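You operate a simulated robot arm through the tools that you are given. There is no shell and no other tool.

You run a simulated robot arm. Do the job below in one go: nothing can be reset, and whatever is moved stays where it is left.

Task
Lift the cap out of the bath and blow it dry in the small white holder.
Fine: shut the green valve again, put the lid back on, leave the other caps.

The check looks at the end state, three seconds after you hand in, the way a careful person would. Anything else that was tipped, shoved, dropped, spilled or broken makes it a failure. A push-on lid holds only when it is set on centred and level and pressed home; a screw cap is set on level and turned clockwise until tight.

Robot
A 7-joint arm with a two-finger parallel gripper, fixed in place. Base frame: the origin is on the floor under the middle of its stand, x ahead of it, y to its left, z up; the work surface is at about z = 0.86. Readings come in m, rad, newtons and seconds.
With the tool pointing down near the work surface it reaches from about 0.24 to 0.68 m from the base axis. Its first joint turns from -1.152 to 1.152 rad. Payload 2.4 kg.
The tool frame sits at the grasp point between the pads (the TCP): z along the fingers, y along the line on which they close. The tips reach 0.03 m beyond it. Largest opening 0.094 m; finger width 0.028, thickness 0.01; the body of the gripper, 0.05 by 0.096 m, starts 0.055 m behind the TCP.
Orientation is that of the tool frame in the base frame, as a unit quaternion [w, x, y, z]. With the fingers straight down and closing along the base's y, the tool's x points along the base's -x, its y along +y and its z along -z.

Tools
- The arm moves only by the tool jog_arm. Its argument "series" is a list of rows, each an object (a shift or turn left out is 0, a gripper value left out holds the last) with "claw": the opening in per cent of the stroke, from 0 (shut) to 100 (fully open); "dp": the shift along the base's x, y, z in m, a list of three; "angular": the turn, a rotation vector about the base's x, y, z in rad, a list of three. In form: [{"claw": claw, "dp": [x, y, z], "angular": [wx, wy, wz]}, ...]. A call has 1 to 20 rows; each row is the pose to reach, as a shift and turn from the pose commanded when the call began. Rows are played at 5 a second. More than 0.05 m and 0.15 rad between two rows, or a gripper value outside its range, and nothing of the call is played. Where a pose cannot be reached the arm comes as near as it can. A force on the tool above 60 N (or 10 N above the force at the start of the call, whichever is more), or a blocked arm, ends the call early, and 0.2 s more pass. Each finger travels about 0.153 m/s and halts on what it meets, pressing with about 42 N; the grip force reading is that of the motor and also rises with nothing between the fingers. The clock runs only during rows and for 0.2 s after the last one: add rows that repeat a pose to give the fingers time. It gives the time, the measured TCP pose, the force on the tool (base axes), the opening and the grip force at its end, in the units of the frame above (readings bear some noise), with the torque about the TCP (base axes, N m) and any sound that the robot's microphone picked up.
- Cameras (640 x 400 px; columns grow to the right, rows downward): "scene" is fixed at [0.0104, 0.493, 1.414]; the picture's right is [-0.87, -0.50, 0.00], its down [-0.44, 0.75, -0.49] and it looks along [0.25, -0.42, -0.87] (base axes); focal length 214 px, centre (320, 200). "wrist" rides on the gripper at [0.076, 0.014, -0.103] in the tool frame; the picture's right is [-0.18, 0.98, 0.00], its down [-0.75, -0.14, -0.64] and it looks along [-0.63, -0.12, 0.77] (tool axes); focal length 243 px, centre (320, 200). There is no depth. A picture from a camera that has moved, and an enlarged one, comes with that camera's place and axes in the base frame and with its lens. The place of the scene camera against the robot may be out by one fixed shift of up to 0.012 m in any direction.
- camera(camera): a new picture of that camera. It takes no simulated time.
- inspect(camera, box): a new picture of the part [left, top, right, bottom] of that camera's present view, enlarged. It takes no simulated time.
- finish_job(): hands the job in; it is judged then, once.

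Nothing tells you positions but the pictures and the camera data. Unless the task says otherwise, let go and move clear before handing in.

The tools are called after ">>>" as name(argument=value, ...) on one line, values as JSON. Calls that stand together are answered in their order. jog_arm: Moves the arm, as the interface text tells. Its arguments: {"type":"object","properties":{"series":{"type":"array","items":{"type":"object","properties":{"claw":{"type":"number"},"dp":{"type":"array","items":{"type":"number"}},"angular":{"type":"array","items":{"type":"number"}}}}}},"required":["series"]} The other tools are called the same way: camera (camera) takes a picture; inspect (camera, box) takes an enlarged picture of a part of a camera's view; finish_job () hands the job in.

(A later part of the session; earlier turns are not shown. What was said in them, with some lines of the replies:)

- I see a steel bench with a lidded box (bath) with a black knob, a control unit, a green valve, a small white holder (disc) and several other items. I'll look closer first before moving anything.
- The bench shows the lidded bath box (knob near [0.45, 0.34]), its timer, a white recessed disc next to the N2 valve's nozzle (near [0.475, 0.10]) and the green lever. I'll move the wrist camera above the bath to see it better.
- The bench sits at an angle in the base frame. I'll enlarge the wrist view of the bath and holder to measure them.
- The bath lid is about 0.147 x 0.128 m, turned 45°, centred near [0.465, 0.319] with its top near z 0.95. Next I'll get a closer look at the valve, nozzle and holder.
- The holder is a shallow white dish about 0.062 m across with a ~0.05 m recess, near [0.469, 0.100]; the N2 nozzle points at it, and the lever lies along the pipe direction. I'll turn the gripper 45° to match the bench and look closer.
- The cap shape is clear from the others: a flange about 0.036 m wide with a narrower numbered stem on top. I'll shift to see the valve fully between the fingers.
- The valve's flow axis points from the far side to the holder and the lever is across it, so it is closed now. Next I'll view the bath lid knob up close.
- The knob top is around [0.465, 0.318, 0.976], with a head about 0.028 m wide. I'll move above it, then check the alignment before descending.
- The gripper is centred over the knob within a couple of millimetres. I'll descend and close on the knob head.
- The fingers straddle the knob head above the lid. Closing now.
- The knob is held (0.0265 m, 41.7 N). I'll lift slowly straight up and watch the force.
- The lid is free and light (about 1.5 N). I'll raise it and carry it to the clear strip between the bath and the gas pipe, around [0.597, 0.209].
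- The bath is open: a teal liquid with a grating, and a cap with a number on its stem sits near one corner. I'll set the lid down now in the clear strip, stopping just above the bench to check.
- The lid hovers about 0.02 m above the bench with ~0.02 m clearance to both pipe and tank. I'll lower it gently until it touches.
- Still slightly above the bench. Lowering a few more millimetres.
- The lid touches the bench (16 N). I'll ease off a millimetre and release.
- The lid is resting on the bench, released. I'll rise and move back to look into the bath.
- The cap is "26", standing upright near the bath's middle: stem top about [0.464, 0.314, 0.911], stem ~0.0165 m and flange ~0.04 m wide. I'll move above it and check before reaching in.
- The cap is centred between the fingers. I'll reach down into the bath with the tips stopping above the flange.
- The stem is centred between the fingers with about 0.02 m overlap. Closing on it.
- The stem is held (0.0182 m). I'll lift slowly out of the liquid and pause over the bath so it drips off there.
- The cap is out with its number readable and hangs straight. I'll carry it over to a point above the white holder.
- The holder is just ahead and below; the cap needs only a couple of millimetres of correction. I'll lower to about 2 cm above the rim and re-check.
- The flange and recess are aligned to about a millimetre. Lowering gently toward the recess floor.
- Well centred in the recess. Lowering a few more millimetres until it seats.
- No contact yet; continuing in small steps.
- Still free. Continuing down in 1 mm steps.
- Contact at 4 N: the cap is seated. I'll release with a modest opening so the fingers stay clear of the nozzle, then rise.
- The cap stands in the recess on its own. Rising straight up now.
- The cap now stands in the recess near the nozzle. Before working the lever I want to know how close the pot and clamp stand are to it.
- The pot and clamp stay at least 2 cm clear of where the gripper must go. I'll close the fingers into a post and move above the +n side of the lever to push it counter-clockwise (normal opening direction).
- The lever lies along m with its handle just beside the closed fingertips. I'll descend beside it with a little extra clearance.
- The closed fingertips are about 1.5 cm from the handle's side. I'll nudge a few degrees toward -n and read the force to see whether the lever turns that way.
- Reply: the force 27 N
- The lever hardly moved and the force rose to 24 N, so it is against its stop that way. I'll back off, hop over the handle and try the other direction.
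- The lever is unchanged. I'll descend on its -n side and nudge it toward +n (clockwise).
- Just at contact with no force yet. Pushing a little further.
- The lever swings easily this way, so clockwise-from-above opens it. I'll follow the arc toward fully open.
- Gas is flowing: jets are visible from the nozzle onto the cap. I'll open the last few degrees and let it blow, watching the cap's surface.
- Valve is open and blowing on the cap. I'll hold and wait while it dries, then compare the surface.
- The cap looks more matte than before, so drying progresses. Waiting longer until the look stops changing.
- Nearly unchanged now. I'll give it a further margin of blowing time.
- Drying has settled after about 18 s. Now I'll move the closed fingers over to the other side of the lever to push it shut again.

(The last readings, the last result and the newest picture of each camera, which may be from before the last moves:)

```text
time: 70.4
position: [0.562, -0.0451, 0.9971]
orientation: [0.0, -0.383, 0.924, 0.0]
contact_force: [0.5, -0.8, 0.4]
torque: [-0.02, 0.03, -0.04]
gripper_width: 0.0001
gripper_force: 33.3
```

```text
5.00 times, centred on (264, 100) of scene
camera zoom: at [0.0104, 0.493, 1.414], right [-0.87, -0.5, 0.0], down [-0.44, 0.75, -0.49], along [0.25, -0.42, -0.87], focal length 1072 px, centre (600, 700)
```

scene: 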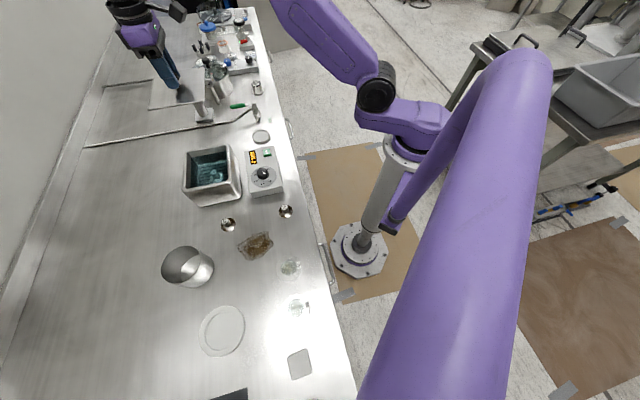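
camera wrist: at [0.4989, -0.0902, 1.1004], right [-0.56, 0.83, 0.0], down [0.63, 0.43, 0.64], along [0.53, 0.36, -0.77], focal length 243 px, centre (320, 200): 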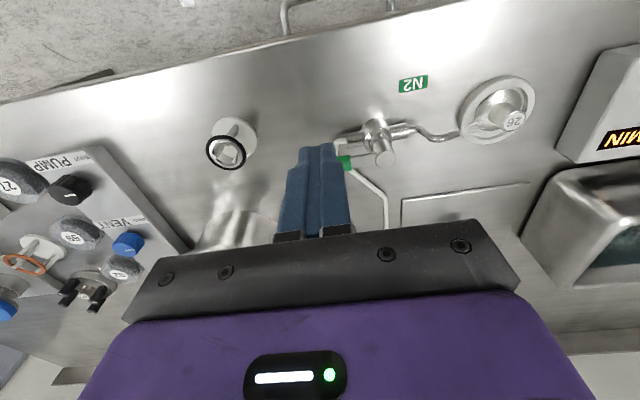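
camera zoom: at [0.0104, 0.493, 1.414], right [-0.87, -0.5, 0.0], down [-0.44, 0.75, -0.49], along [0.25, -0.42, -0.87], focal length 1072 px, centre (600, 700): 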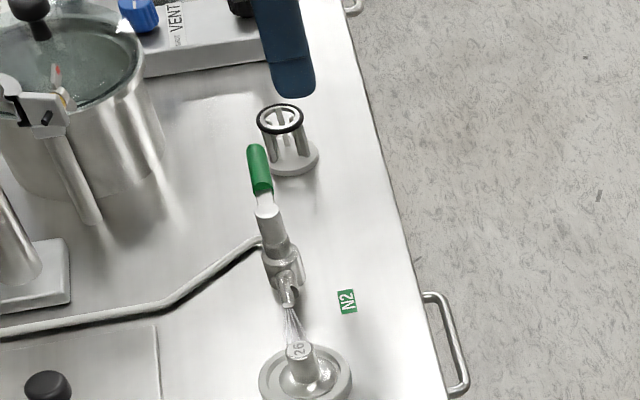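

The lever lies at about -43°, still open, and the fingertips are on its front side with roughly 1.4 cm clearance. Descending, then pushing it back along the arc.

>>> jog_arm(series=[{"dp": [0, 0, -0.025]}, {"dp": [0, 0, -0.05]}, {"dp": [0, 0, -0.07]}, {"dp": [0, 0, -0.07]}, {"dp": [0.004, 0.004, -0.07]}, {"dp": [0.0081, 0.0081, -0.07]}])

>>> camera(camera="wrist")

>>> inspect(camera="scene", box=[200, 60, 328, 140])

```text
time: 71.8
position: [0.5732, -0.0336, 0.9295]
orientation: [0.0, -0.384, 0.923, 0.0]
contact_force: [0.9, -0.5, 0.2]
torque: [-0.01, -0.01, 0.0]
gripper_width: 0.0003
gripper_force: 33.2
```

```text
taken
camera wrist: at [0.5089, -0.0784, 1.0324], right [-0.57, 0.82, 0.0], down [0.63, 0.43, 0.64], along [0.53, 0.36, -0.77], focal length 243 px, centre (320, 200)
```

wrist: 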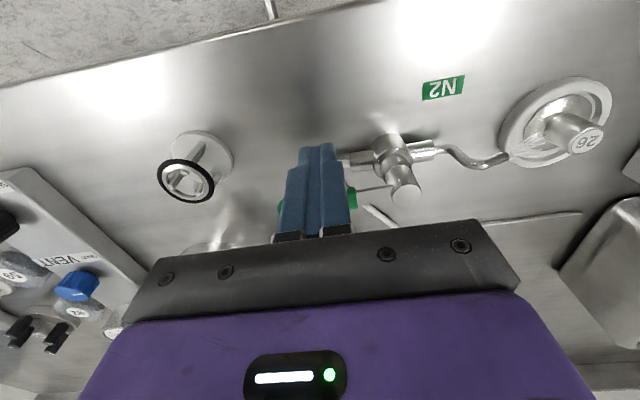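

```text
5.00 times, centred on (264, 100) of scene
camera zoom: at [0.0104, 0.493, 1.414], right [-0.87, -0.5, 0.0], down [-0.44, 0.75, -0.49], along [0.25, -0.42, -0.87], focal length 1072 px, centre (600, 700)
```

zoom: 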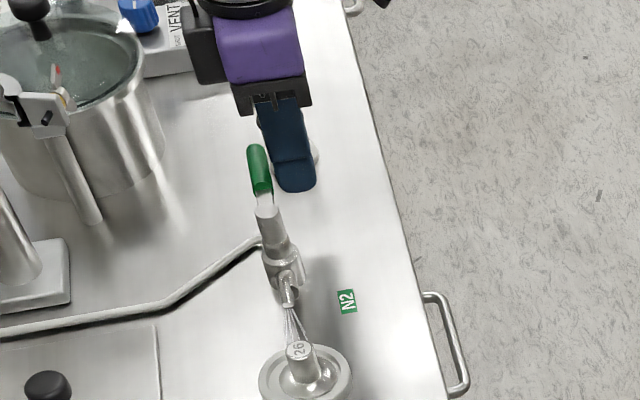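

Positioned well. Pushing the lever back along the arc toward closed.

>>> jog_arm(series=[{"dp": [0.0087, 0.004, 0]}, {"dp": [0.0166, 0.0096, 0]}, {"dp": [0.0235, 0.0169, 0]}, {"dp": [0.029, 0.0252, 0]}, {"dp": [0.0329, 0.0345, 0]}, {"dp": [0.0349, 0.0446, 0]}, {"dp": [0.035, 0.055, 0]}, {"dp": [0.0331, 0.0651, 0]}, {"dp": [0.0331, 0.0651, 0]}])

>>> camera(camera="wrist")

>>> inspect(camera="scene", box=[200, 60, 328, 140])

```text
time: 73.8
position: [0.6055, 0.0306, 0.9294]
orientation: [0.0, -0.383, 0.924, 0.001]
contact_force: [0.1, -1.0, 0.6]
torque: [0.02, 0.0, -0.02]
gripper_width: 0.0
gripper_force: 32.8
```

```text
taken
camera wrist: at [0.5417, -0.0136, 1.0323], right [-0.57, 0.82, 0.0], down [0.63, 0.43, 0.64], along [0.53, 0.36, -0.77], focal length 243 px, centre (320, 200)
```

wrist: 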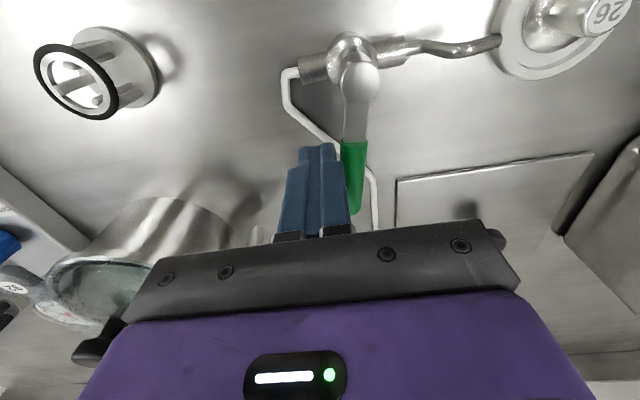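

```text
5.00 times, centred on (264, 100) of scene
camera zoom: at [0.0104, 0.493, 1.414], right [-0.87, -0.5, 0.0], down [-0.44, 0.75, -0.49], along [0.25, -0.42, -0.87], focal length 1072 px, centre (600, 700)
```

zoom: 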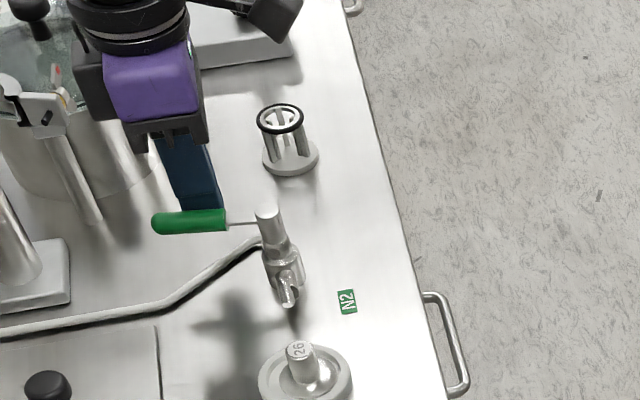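

Jets have stopped and the lever is almost back. I'll push the last degrees to the stop, watching the force.

>>> jog_arm(series=[{"dp": [-0.0023, 0.0067, 0]}, {"dp": [-0.0034, 0.0092, 0]}, {"dp": [-0.0042, 0.0108, 0]}, {"dp": [-0.0042, 0.0108, 0]}])

>>> inspect(camera="scene", box=[200, 60, 328, 140])

```text
time: 74.8
position: [0.6017, 0.0403, 0.9293]
orientation: [0.001, -0.383, 0.924, -0.001]
contact_force: [5.0, -1.8, -4.8]
torque: [-0.07, -0.13, -0.01]
gripper_width: 0.0002
gripper_force: 33.3
```

```text
5.00 times, centred on (264, 100) of scene
camera zoom: at [0.0106, 0.493, 1.414], right [-0.87, -0.5, 0.0], down [-0.44, 0.75, -0.49], along [0.25, -0.42, -0.87], focal length 1072 px, centre (600, 700)
```

zoom: 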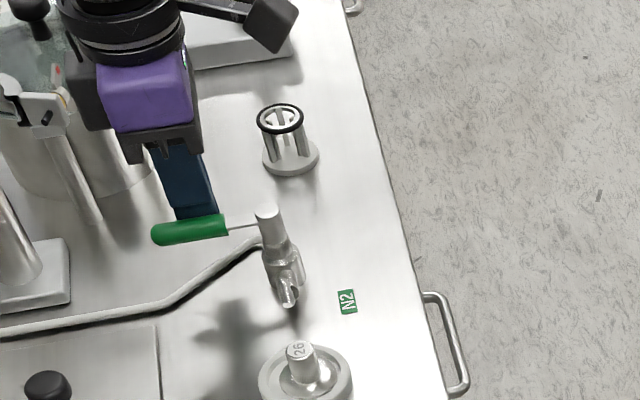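

The lever is back at its original spot with the force rising at the stop. One more millimetre of press, then I'll back off and lift clear.

>>> jog_arm(series=[{"dp": [-0.0008, 0.0012, 0]}, {"dp": [-0.0008, 0.0012, 0]}])

>>> jog_arm(series=[{"dp": [0.006, -0.006, 0]}, {"dp": [0.011, -0.0125, 0]}, {"dp": [0.011, -0.0125, 0.03]}, {"dp": [0.011, -0.0125, 0.075]}, {"dp": [0.011, -0.0125, 0.12]}, {"dp": [0.011, -0.0125, 0.12]}])

>>> camera(camera="wrist")

>>> inspect(camera="scene", box=[200, 60, 328, 140])

```text
time: 75.4
position: [0.5999, 0.04, 0.9304]
orientation: [0.001, -0.382, 0.924, 0.0]
contact_force: [9.3, -6.2, -5.3]
torque: [-0.13, -0.2, 0.04]
gripper_width: 0.0
gripper_force: 32.7
```

```text
time: 76.8
position: [0.6101, 0.0314, 1.0464]
orientation: [0.001, -0.383, 0.924, 0.0]
contact_force: [0.7, -0.2, 0.5]
torque: [-0.01, 0.01, 0.01]
gripper_width: 0.0
gripper_force: 32.4
```

```text
taken
camera wrist: at [0.5471, -0.0139, 1.1495], right [-0.56, 0.83, 0.0], down [0.63, 0.43, 0.64], along [0.53, 0.36, -0.77], focal length 243 px, centre (320, 200)
```

wrist: 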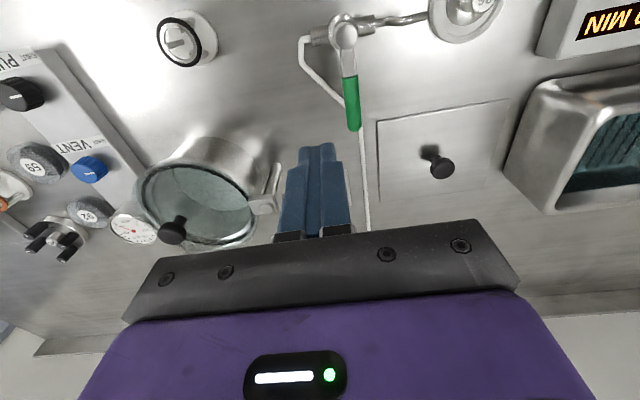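

```text
5.00 times, centred on (264, 100) of scene
camera zoom: at [0.0104, 0.493, 1.414], right [-0.87, -0.5, 0.0], down [-0.44, 0.75, -0.49], along [0.25, -0.42, -0.87], focal length 1072 px, centre (600, 700)
```

zoom: 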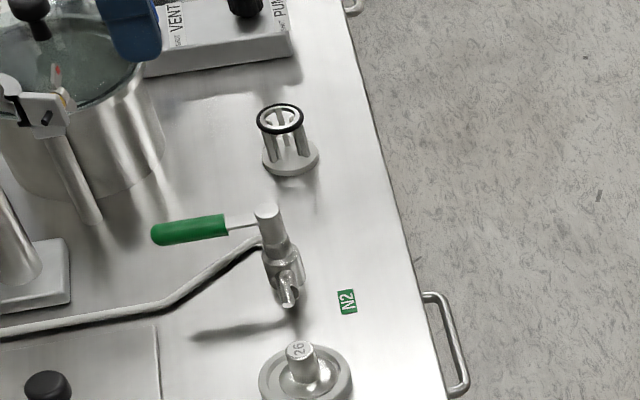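

The valve is shut as it was at the start. Now to the lid: I'll open the fingers and move above its knob.

>>> jog_arm(series=[{"dp": [-0.003, 0.04, 0.02], "claw": 0}, {"dp": [-0.006, 0.085, 0.02], "claw": 30}, {"dp": [-0.01, 0.13, 0.02], "claw": 70}, {"dp": [-0.0134, 0.165, 0], "claw": 70}, {"dp": [-0.0134, 0.1796, -0.03], "claw": 70}, {"dp": [-0.0134, 0.1796, -0.06], "claw": 70}, {"dp": [-0.0134, 0.1796, -0.08], "claw": 70}, {"dp": [-0.0134, 0.1796, -0.08], "claw": 70}])

>>> camera(camera="wrist")

>>> inspect(camera="wrist", box=[200, 40, 456, 220])

```text
time: 78.6
position: [0.5972, 0.2096, 0.968]
orientation: [-0.001, -0.383, 0.924, 0.0]
contact_force: [-0.4, 0.4, -0.3]
torque: [0.0, 0.0, 0.02]
gripper_width: 0.0655
gripper_force: 0.1
```

```text
taken
camera wrist: at [0.5346, 0.1657, 1.0704], right [-0.56, 0.83, 0.0], down [0.63, 0.43, 0.64], along [0.53, 0.36, -0.77], focal length 243 px, centre (320, 200)
```

wrist: 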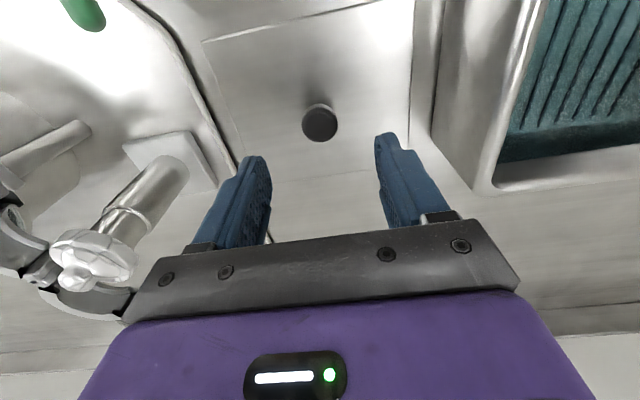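

```text
2.22 times, centred on (328, 130) of wrist
camera zoom: at [0.5346, 0.1657, 1.0704], right [-0.56, 0.83, 0.0], down [0.63, 0.43, 0.64], along [0.53, 0.36, -0.77], focal length 539 px, centre (302, 356)
```

zoom: 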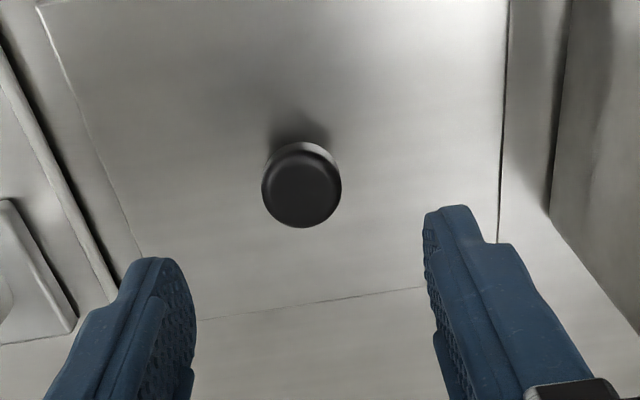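

The knob is centred between the fingers. Descending to the same grip height as before and closing.

>>> jog_arm(series=[{"dp": [0, 0, -0.02]}, {"dp": [0, 0, -0.04]}, {"dp": [0, 0, -0.056]}, {"dp": [0, 0, -0.066]}, {"dp": [0, 0, -0.066]}, {"dp": [0, 0, -0.066], "claw": 45}, {"dp": [0, 0, -0.066], "claw": 20}, {"dp": [0, 0, -0.066], "claw": 20}, {"dp": [0, 0, -0.066], "claw": 20}, {"dp": [0, 0, -0.066], "claw": 20}])

>>> inspect(camera="wrist", box=[200, 40, 456, 220])

```text
time: 80.8
position: [0.5992, 0.2097, 0.9015]
orientation: [0.0, -0.383, 0.924, 0.001]
contact_force: [-0.4, -0.5, 0.1]
torque: [0.0, 0.01, -0.01]
gripper_width: 0.0263
gripper_force: 42.3
```

```text
2.22 times, centred on (328, 130) of wrist
camera zoom: at [0.5353, 0.1659, 1.0047], right [-0.56, 0.83, 0.0], down [0.63, 0.43, 0.64], along [0.53, 0.36, -0.77], focal length 539 px, centre (302, 356)
```

zoom: 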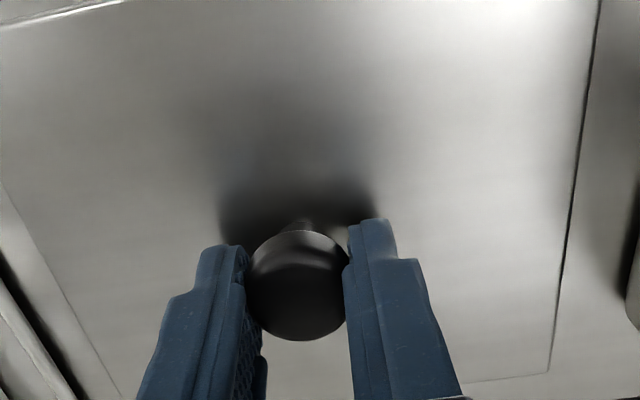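

Gripped again. Lifting straight up and carrying the lid back above the bath.

>>> jog_arm(series=[{"dp": [0, 0, 0.01]}, {"dp": [0, 0, 0.03]}, {"dp": [0, 0, 0.07]}, {"dp": [0, 0, 0.11]}, {"dp": [0, 0, 0.15]}, {"dp": [0, 0, 0.18]}, {"dp": [-0.02, 0.017, 0.19]}, {"dp": [-0.045, 0.038, 0.19]}, {"dp": [-0.07, 0.059, 0.19]}, {"dp": [-0.095, 0.08, 0.19]}, {"dp": [-0.12, 0.1, 0.19]}, {"dp": [-0.1315, 0.11, 0.18]}, {"dp": [-0.1315, 0.11, 0.15]}, {"dp": [-0.1315, 0.11, 0.12]}, {"dp": [-0.1315, 0.11, 0.12]}, {"dp": [-0.1315, 0.11, 0.12]}])

>>> camera(camera="wrist")

>>> inspect(camera="scene", box=[140, 100, 300, 210])

```text
time: 84.2
position: [0.4649, 0.3226, 1.0226]
orientation: [0.0, -0.383, 0.924, 0.0]
contact_force: [-1.0, 0.3, -1.7]
torque: [0.02, 0.02, 0.03]
gripper_width: 0.0266
gripper_force: 41.4
```

```text
taken
camera wrist: at [0.4025, 0.2785, 1.1255], right [-0.56, 0.83, 0.0], down [0.63, 0.43, 0.64], along [0.53, 0.36, -0.77], focal length 243 px, centre (320, 200)
```

wrist: 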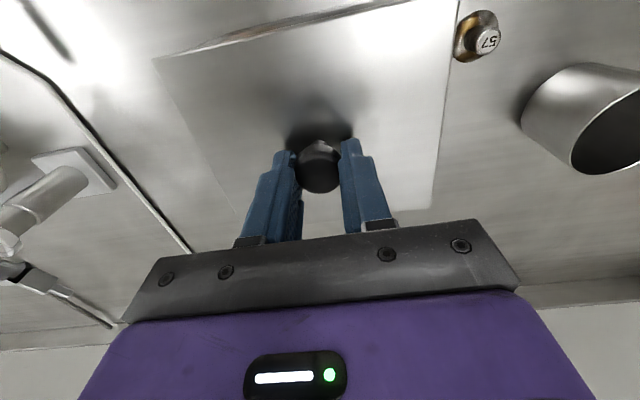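

```text
3.64 times, centred on (220, 155) of scene
camera zoom: at [0.0104, 0.493, 1.414], right [-0.87, -0.5, 0.0], down [-0.44, 0.75, -0.49], along [0.25, -0.42, -0.87], focal length 780 px, centre (684, 364)
```

zoom: 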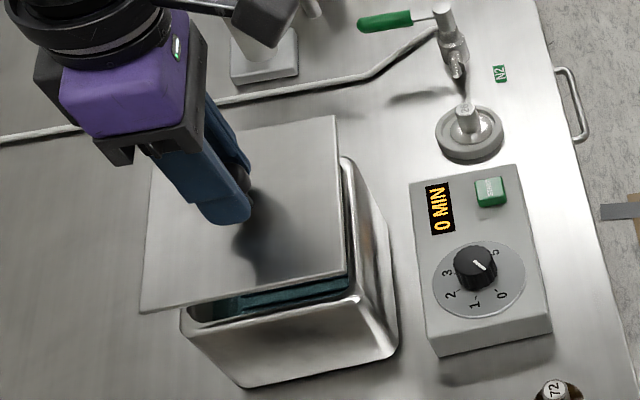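

The lid hovers over the bath in its original orientation. Lowering to just above the rim first.

>>> jog_arm(series=[{"dp": [0, 0, -0.01]}, {"dp": [0, 0, -0.02]}, {"dp": [0, 0, -0.028]}, {"dp": [0, 0, -0.032]}, {"dp": [0, 0, -0.032]}])

>>> inspect(camera="scene", box=[160, 120, 320, 220])

>>> inspect(camera="wrist", box=[120, 0, 504, 240])

```text
time: 85.4
position: [0.4655, 0.3207, 0.9911]
orientation: [0.001, -0.383, 0.924, 0.0]
contact_force: [-0.2, -0.7, -1.8]
torque: [-0.01, 0.0, -0.01]
gripper_width: 0.0263
gripper_force: 42.3
```

```text
4.00 times, centred on (240, 170) of scene
camera zoom: at [0.0104, 0.493, 1.414], right [-0.87, -0.5, 0.0], down [-0.44, 0.75, -0.49], along [0.25, -0.42, -0.87], focal length 858 px, centre (640, 320)
```

zoom: 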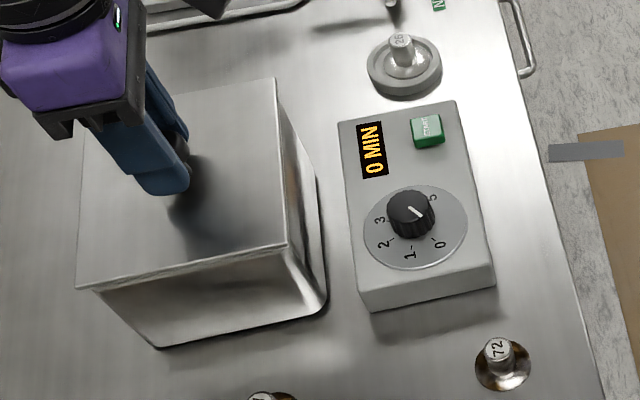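

```text
1.67 times, centred on (312, 120) of wrist
camera zoom: at [0.4031, 0.2759, 1.0943], right [-0.56, 0.83, 0.0], down [0.63, 0.43, 0.64], along [0.53, 0.36, -0.77], focal length 404 px, centre (333, 333)
```

zoom: 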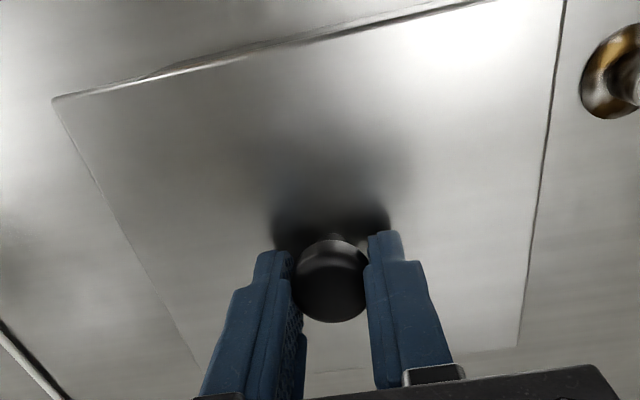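

The lid corners are within a pixel or two of their original image positions. Lowering onto the rim.

>>> jog_arm(series=[{"dp": [0, 0, -0.002]}, {"dp": [0, 0, -0.003]}, {"dp": [0, 0, -0.004]}, {"dp": [0, 0, -0.004]}])

```text
time: 86.4
position: [0.4664, 0.3198, 0.9867]
orientation: [0.0, -0.383, 0.924, 0.0]
contact_force: [-0.2, -0.1, -2.0]
torque: [-0.01, 0.01, 0.0]
gripper_width: 0.0268
gripper_force: 41.8
```

No contact yet; going down another millimetre at a time.

>>> jog_arm(series=[{"dp": [0, 0, -0.001]}, {"dp": [0, 0, -0.0015]}, {"dp": [0, 0, -0.0015]}])

```text
time: 87.2
position: [0.4668, 0.3195, 0.9868]
orientation: [0.001, -0.383, 0.924, 0.001]
contact_force: [-2.4, -5.2, 23.4]
torque: [-0.71, 0.59, 0.04]
gripper_width: 0.0267
gripper_force: 42.3
```

Contact (23 N), slightly front-first. I'll ease off a touch and release so it settles level.

>>> jog_arm(series=[{"dp": [0, 0, 0.0008]}, {"dp": [0, 0, 0.0008], "claw": 35}, {"dp": [0, 0, 0.0008], "claw": 60}, {"dp": [0, 0, 0.0008], "claw": 60}, {"dp": [0, 0, 0.0008], "claw": 60}])

>>> inspect(camera="wrist", box=[120, 0, 504, 240])

>>> inspect(camera="scene", box=[160, 120, 320, 220])

```text
time: 88.4
position: [0.4662, 0.319, 0.9855]
orientation: [0.0, -0.383, 0.924, 0.0]
contact_force: [0.5, -0.3, -0.2]
torque: [-0.03, 0.01, -0.01]
gripper_width: 0.0565
gripper_force: 0.0
```

```text
1.67 times, centred on (312, 120) of wrist
camera zoom: at [0.403, 0.2756, 1.0886], right [-0.56, 0.83, 0.0], down [0.63, 0.43, 0.64], along [0.53, 0.36, -0.77], focal length 404 px, centre (333, 333)
```

zoom: 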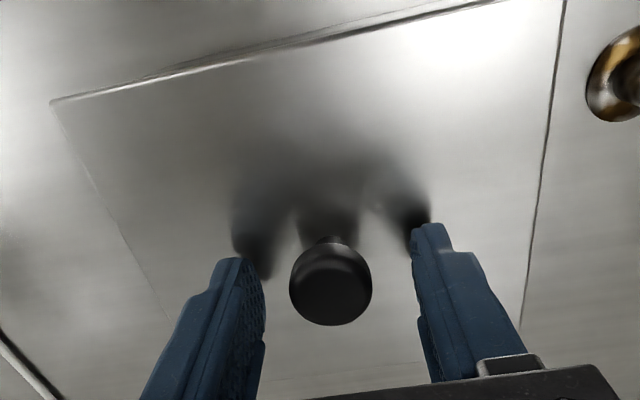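

```text
4.00 times, centred on (240, 170) of scene
camera zoom: at [0.0104, 0.493, 1.414], right [-0.87, -0.5, 0.0], down [-0.44, 0.75, -0.49], along [0.25, -0.42, -0.87], focal length 858 px, centre (640, 320)
```

zoom: 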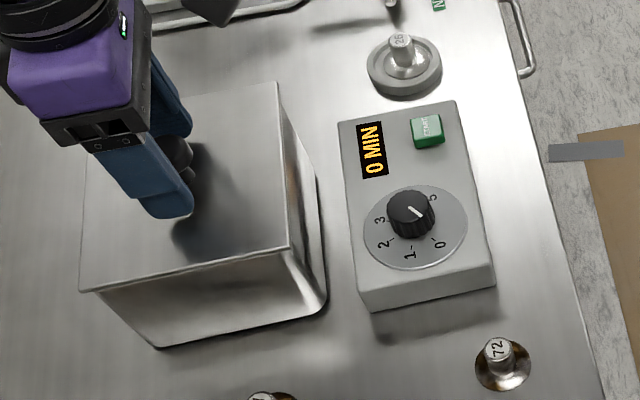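

The lid's corners match their starting positions. Rising to inspect it level.

>>> jog_arm(series=[{"dp": [0, 0, 0.02]}, {"dp": [0, 0, 0.05]}, {"dp": [0, 0, 0.09]}, {"dp": [-0.03, -0.02, 0.12]}, {"dp": [-0.065, -0.045, 0.137]}, {"dp": [-0.1, -0.068, 0.137]}, {"dp": [-0.1, -0.068, 0.137]}])

>>> camera(camera="wrist")

>>> inspect(camera="wrist", box=[240, 90, 432, 210])

>>> inspect(camera="scene", box=[160, 120, 320, 220])

```text
time: 90.0
position: [0.363, 0.2479, 1.1223]
orientation: [0.0, -0.382, 0.924, -0.001]
contact_force: [-0.9, 0.3, 0.2]
torque: [-0.03, -0.02, -0.01]
gripper_width: 0.0567
gripper_force: 0.1
```

```text
taken
camera wrist: at [0.2999, 0.2041, 1.2248], right [-0.56, 0.83, 0.0], down [0.63, 0.43, 0.64], along [0.53, 0.36, -0.77], focal length 243 px, centre (320, 200)
```

wrist: 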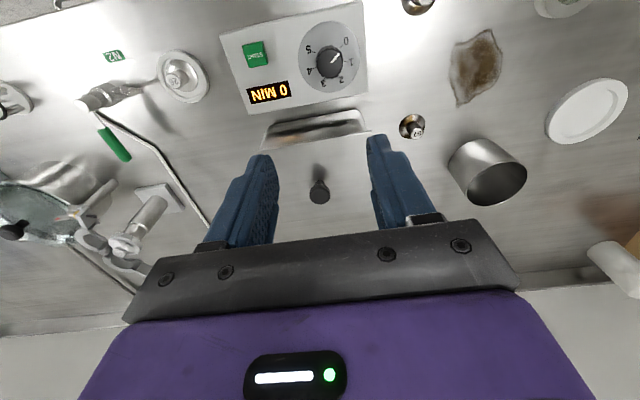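

```text
3.33 times, centred on (336, 150) of wrist
camera zoom: at [0.2999, 0.2041, 1.2248], right [-0.56, 0.83, 0.0], down [0.63, 0.43, 0.64], along [0.53, 0.36, -0.77], focal length 809 px, centre (267, 367)
```

zoom: 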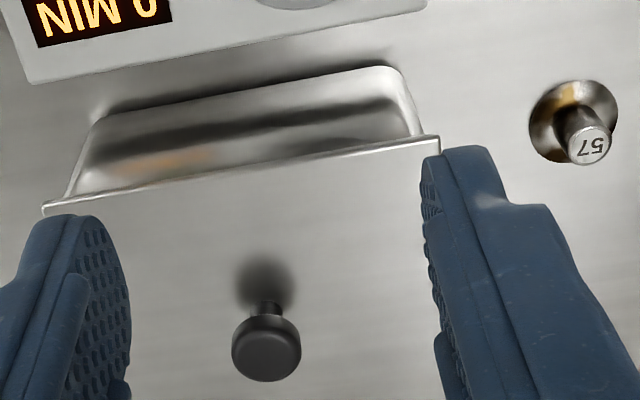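

```text
4.00 times, centred on (240, 170) of scene
camera zoom: at [0.0104, 0.493, 1.414], right [-0.87, -0.5, 0.0], down [-0.44, 0.75, -0.49], along [0.25, -0.42, -0.87], focal length 858 px, centre (640, 320)
```

zoom: 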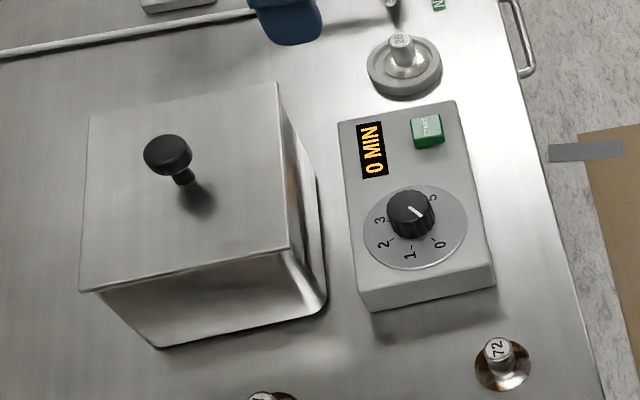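

The lid sits level and matches its original position to within a pixel. I'll add a gentle central press on the knob with closed fingers to be sure it is home.

>>> jog_arm(series=[{"dp": [0.03, 0.02, 0], "claw": 20}, {"dp": [0.065, 0.045, 0], "claw": 0}, {"dp": [0.1, 0.0675, -0.02], "claw": 0}, {"dp": [0.1, 0.0675, -0.06], "claw": 0}, {"dp": [0.1, 0.0675, -0.09], "claw": 0}, {"dp": [0.1, 0.0675, -0.105], "claw": 0}, {"dp": [0.1, 0.0675, -0.11], "claw": 0}, {"dp": [0.1, 0.0675, -0.11], "claw": 0}])

>>> inspect(camera="wrist", box=[200, 60, 456, 220])

>>> inspect(camera="scene", box=[160, 110, 288, 200])

```text
time: 91.8
position: [0.4648, 0.3174, 1.0132]
orientation: [0.0, -0.383, 0.924, 0.0]
contact_force: [0.1, 0.1, 0.8]
torque: [-0.02, 0.03, -0.03]
gripper_width: 0.0001
gripper_force: 33.0
```

```text
2.50 times, centred on (328, 140) of wrist
camera zoom: at [0.4017, 0.2748, 1.1163], right [-0.56, 0.83, 0.0], down [0.63, 0.43, 0.64], along [0.53, 0.36, -0.77], focal length 606 px, centre (300, 350)
```

zoom: 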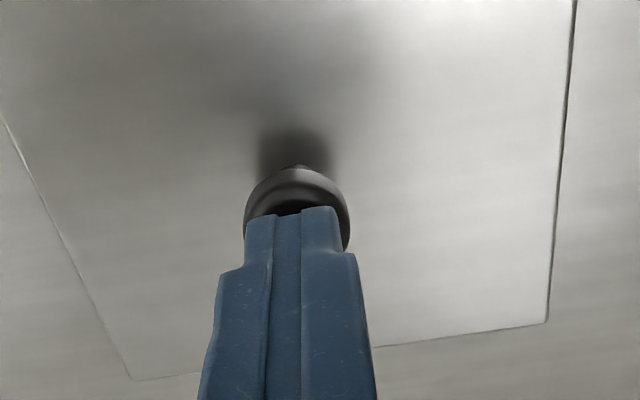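

```text
4.44 times, centred on (224, 155) of scene
camera zoom: at [0.0104, 0.493, 1.414], right [-0.87, -0.5, 0.0], down [-0.44, 0.75, -0.49], along [0.25, -0.42, -0.87], focal length 953 px, centre (747, 400)
```

zoom: 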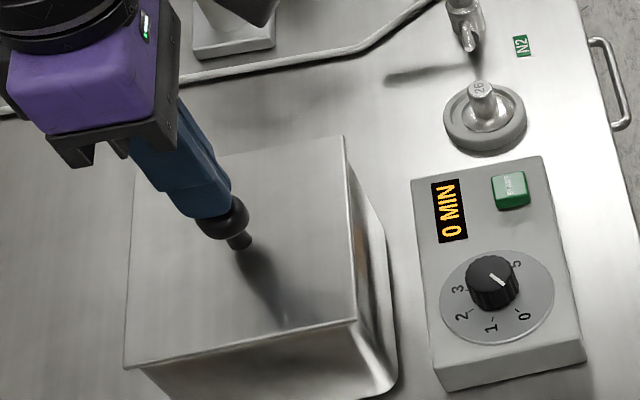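

The closed fingertips are centred above the knob. Pressing down softly.

>>> jog_arm(series=[{"dp": [0, 0, -0.003]}, {"dp": [0, 0, -0.005]}, {"dp": [0, 0, -0.006]}, {"dp": [0, 0, -0.006]}])

```text
time: 92.8
position: [0.4664, 0.3193, 1.0087]
orientation: [0.001, -0.383, 0.924, 0.001]
contact_force: [-10.4, -3.3, 34.0]
torque: [-0.24, 0.48, -0.02]
gripper_width: 0.0
gripper_force: 33.5
```

Pressed with 34 N. Lifting off and checking the lid again.

>>> jog_arm(series=[{"dp": [0, 0, 0.004]}, {"dp": [0, 0, 0.02]}, {"dp": [0, 0, 0.06]}, {"dp": [0, 0, 0.1]}, {"dp": [-0.03, -0.02, 0.13]}, {"dp": [-0.06, -0.04, 0.15]}, {"dp": [-0.1, -0.068, 0.15]}, {"dp": [-0.1, -0.068, 0.15]}])

>>> inspect(camera="scene", box=[160, 120, 320, 220])

>>> camera(camera="wrist")

>>> inspect(camera="wrist", box=[240, 90, 432, 210])

```text
time: 94.6
position: [0.3665, 0.2493, 1.1578]
orientation: [-0.001, -0.383, 0.924, 0.0]
contact_force: [-0.1, -0.5, -0.2]
torque: [0.01, 0.0, 0.0]
gripper_width: 0.0
gripper_force: 33.0
```

```text
4.00 times, centred on (240, 170) of scene
camera zoom: at [0.0104, 0.493, 1.414], right [-0.87, -0.5, 0.0], down [-0.44, 0.75, -0.49], along [0.25, -0.42, -0.87], focal length 858 px, centre (640, 320)
```

zoom: 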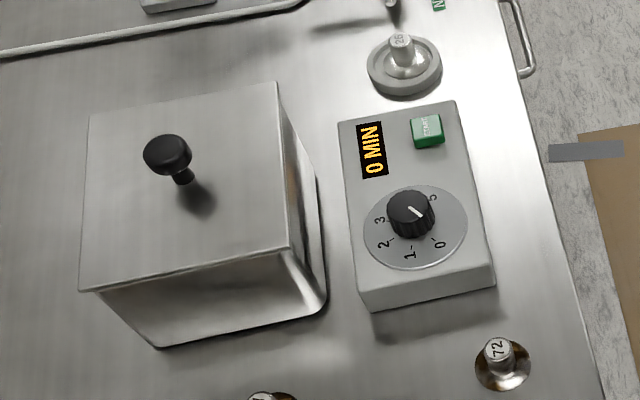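

```text
taken
camera wrist: at [0.3031, 0.2051, 1.2608], right [-0.56, 0.83, 0.0], down [0.63, 0.43, 0.64], along [0.53, 0.36, -0.77], focal length 243 px, centre (320, 200)
```

wrist: 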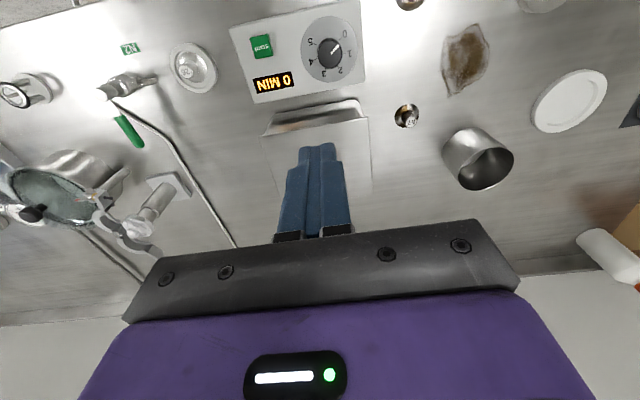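

```text
3.33 times, centred on (336, 150) of wrist
camera zoom: at [0.3031, 0.2051, 1.2608], right [-0.56, 0.83, 0.0], down [0.63, 0.43, 0.64], along [0.53, 0.36, -0.77], focal length 809 px, centre (267, 367)
```

zoom: 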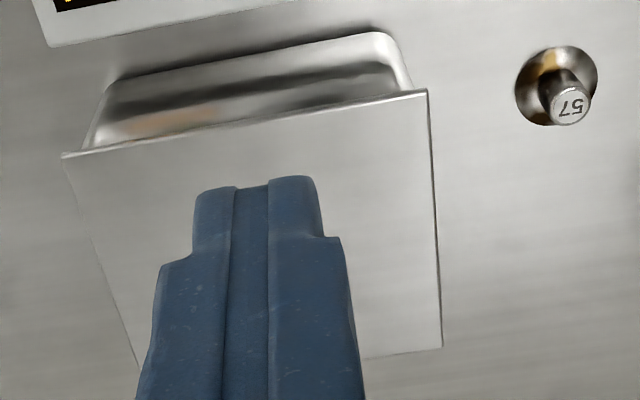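

The lid is in place. I'll take one closer look at the cap, valve and surrounding bench before handing in.

>>> jog_arm(series=[{"dp": [0.0, -0.045, -0.01]}, {"dp": [0.01, -0.09, -0.02], "claw": 30}, {"dp": [0.02, -0.135, -0.03], "claw": 60}, {"dp": [0.03, -0.18, -0.04], "claw": 60}, {"dp": [0.03, -0.21, -0.06], "claw": 60}, {"dp": [0.03, -0.21, -0.06], "claw": 60}])

>>> camera(camera="wrist")

>>> inspect(camera="wrist", box=[220, 60, 412, 180])

>>> inspect(camera="scene", box=[238, 105, 286, 145])

>>> camera(camera="scene")

```text
time: 96.0
position: [0.3956, 0.0437, 1.0989]
orientation: [0.001, -0.382, 0.924, -0.001]
contact_force: [-0.5, -0.3, -0.7]
torque: [-0.05, 0.0, -0.03]
gripper_width: 0.0562
gripper_force: 0.1
```

```text
taken
camera wrist: at [0.3322, -0.0012, 1.2019], right [-0.56, 0.83, 0.0], down [0.63, 0.43, 0.64], along [0.53, 0.36, -0.77], focal length 243 px, centre (320, 200)
```

wrist: 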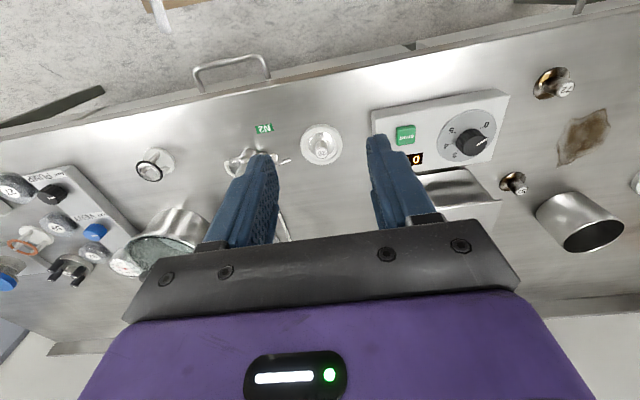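

```text
3.33 times, centred on (316, 120) of wrist
camera zoom: at [0.3322, -0.0012, 1.2019], right [-0.56, 0.83, 0.0], down [0.63, 0.43, 0.64], along [0.53, 0.36, -0.77], focal length 809 px, centre (333, 467)
```

zoom: 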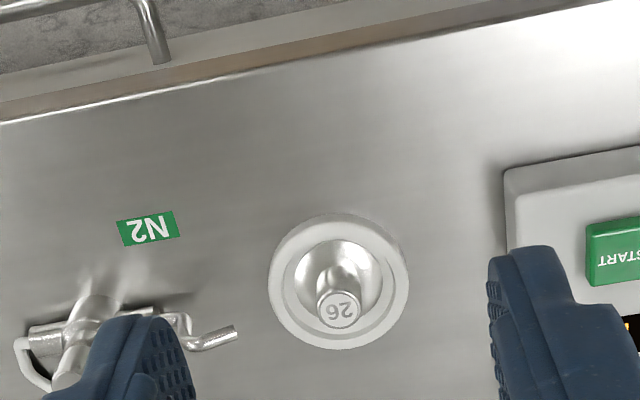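

```text
10.00 times, centred on (262, 125) of scene
camera zoom: at [0.0104, 0.493, 1.414], right [-0.87, -0.5, 0.0], down [-0.44, 0.75, -0.49], along [0.25, -0.42, -0.87], focal length 2145 px, centre (900, 950)
```

zoom: 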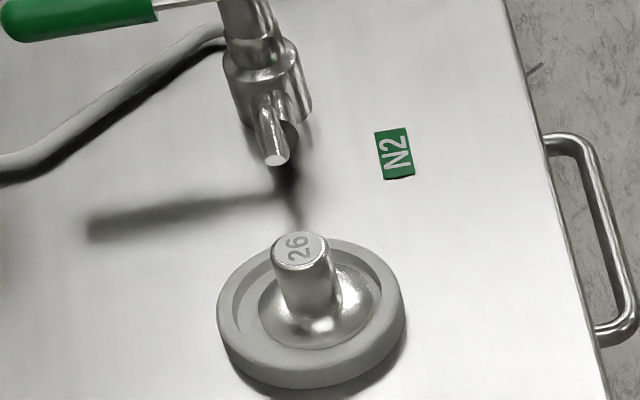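

```text
taken
```

scene: 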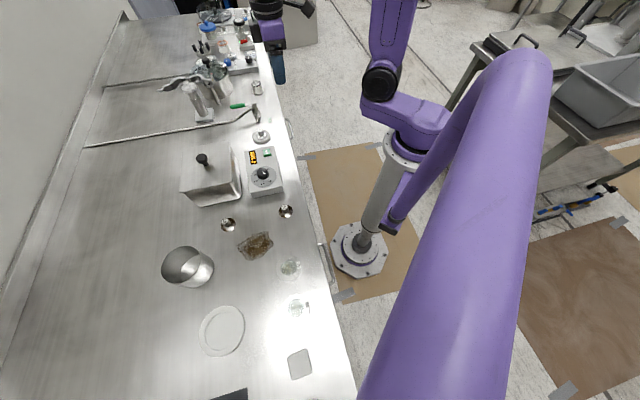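

Everything looks in order: valve shut, lid on, other caps untouched. To be sure the cap is dry, I'll repeat the same close view that I took before blowing and compare.

>>> jog_arm(series=[{"dp": [0.025, 0.02, 0.0]}, {"dp": [0.05, 0.035, -0.02]}, {"dp": [0.0745, 0.0568, -0.0516]}, {"dp": [0.0745, 0.0568, -0.0516]}])

>>> inspect(camera="wrist", box=[280, 40, 360, 130])

>>> inspect(camera="wrist", box=[160, 40, 416, 200])

```text
time: 97.0
position: [0.4682, 0.0988, 1.0452]
orientation: [0.0, -0.384, 0.924, 0.0]
contact_force: [0.5, -1.1, 0.2]
torque: [-0.01, 0.03, -0.02]
gripper_width: 0.0564
gripper_force: 0.0
```

```text
4.44 times, centred on (320, 85) of wrist
camera zoom: at [0.4048, 0.0546, 1.1483], right [-0.56, 0.83, 0.0], down [0.63, 0.43, 0.64], along [0.53, 0.36, -0.77], focal length 1078 px, centre (320, 711)
```

zoom: 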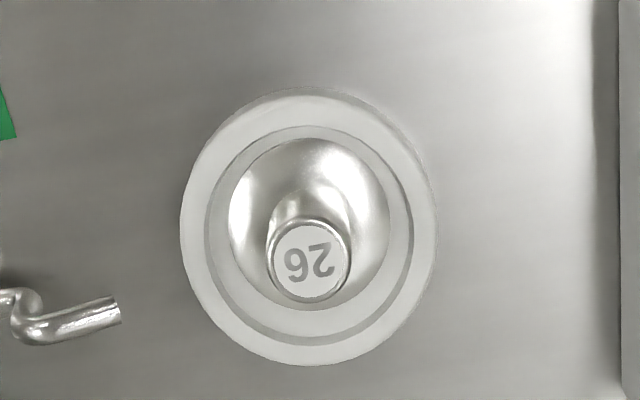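

```text
2.50 times, centred on (288, 120) of wrist
camera zoom: at [0.4048, 0.0546, 1.1483], right [-0.56, 0.83, 0.0], down [0.63, 0.43, 0.64], along [0.53, 0.36, -0.77], focal length 606 px, centre (400, 400)
```

zoom: 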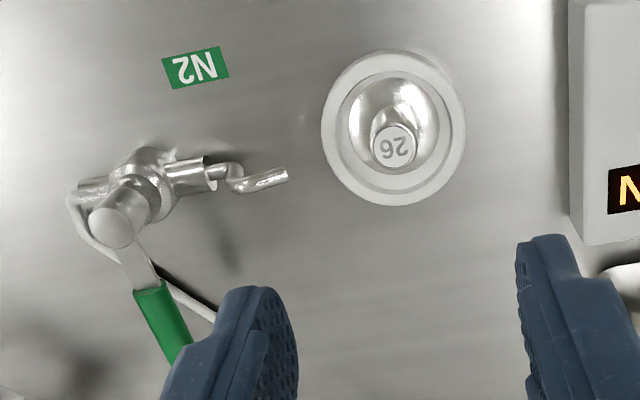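

The cap is clean and bright with no droplets, sitting in the recess, and the valve lever is shut. I'll raise the arm clear and then hand in.

>>> jog_arm(series=[{"dp": [0, 0, 0.04]}, {"dp": [-0.02, -0.01, 0.08]}, {"dp": [-0.05, -0.03, 0.12]}, {"dp": [-0.07, -0.05, 0.15]}, {"dp": [-0.07, -0.05, 0.15]}])

>>> camera(camera="scene")

```text
refused: row 3 steps farther than a row can; nothing moved
```

```text
taken
```

scene: 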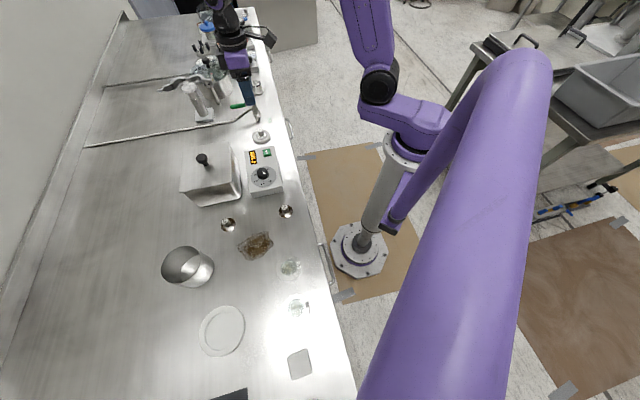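

A row was too long, so nothing moved; I'll repeat the retreat with smaller steps.

>>> jog_arm(series=[{"dp": [0, 0, 0.04]}, {"dp": [-0.01, -0.005, 0.08]}, {"dp": [-0.03, -0.015, 0.11]}, {"dp": [-0.05, -0.03, 0.14]}, {"dp": [-0.07, -0.045, 0.15]}, {"dp": [-0.07, -0.045, 0.15]}])

>>> camera(camera="scene")

>>> camera(camera="wrist")

```text
time: 98.4
position: [0.3996, 0.0511, 1.1959]
orientation: [0.0, -0.383, 0.924, 0.0]
contact_force: [0.7, 0.5, 0.2]
torque: [0.05, -0.01, -0.02]
gripper_width: 0.0564
gripper_force: 0.1
```

```text
taken
```

scene: 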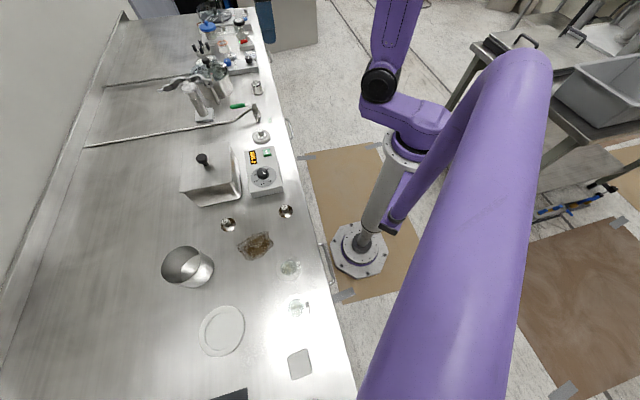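

```text
taken
camera wrist: at [0.3358, 0.0077, 1.299], right [-0.56, 0.83, 0.0], down [0.63, 0.43, 0.64], along [0.53, 0.36, -0.77], focal length 243 px, centre (320, 200)
```

wrist: 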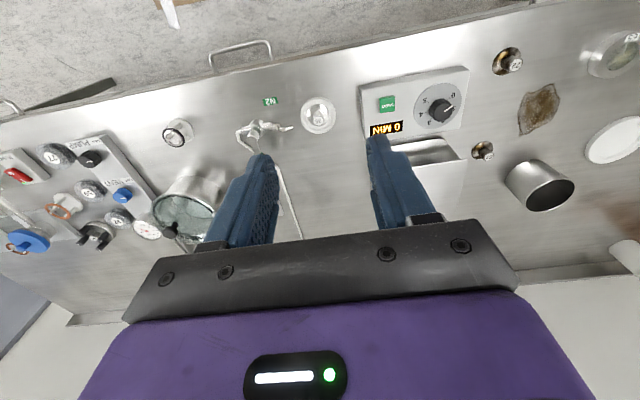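

The cap stands dry in the small white holder, the green valve is shut, the lid is back on the bath and the other caps are untouched. The arm is clear, so I'm handing in.

>>> finish_job()

```text
The job is handed in.
```

The job is handed in: cap 26 is out of the bath, blown dry, and standing in the small white holder.

- **Drying:** I blew nitrogen on the cap for about 20 seconds. Its surface stopped changing early on, and I saw no droplets on the cap or in the holder afterwards.
- **Green valve:** it is shut again, with the lever pushed back to its stop at its starting position. It opens clockwise seen from above. I first tried it the other way and met the stop at about 24 N, and the lever barely moved.
- **Bath lid:** it is back on and level, within about a pixel of its starting position in the scene camera. I pressed it down at the knob with about 34 N.
- **Everything else:** I didn't touch the other caps. I saw nothing moved, tipped or spilled in the final pictures.
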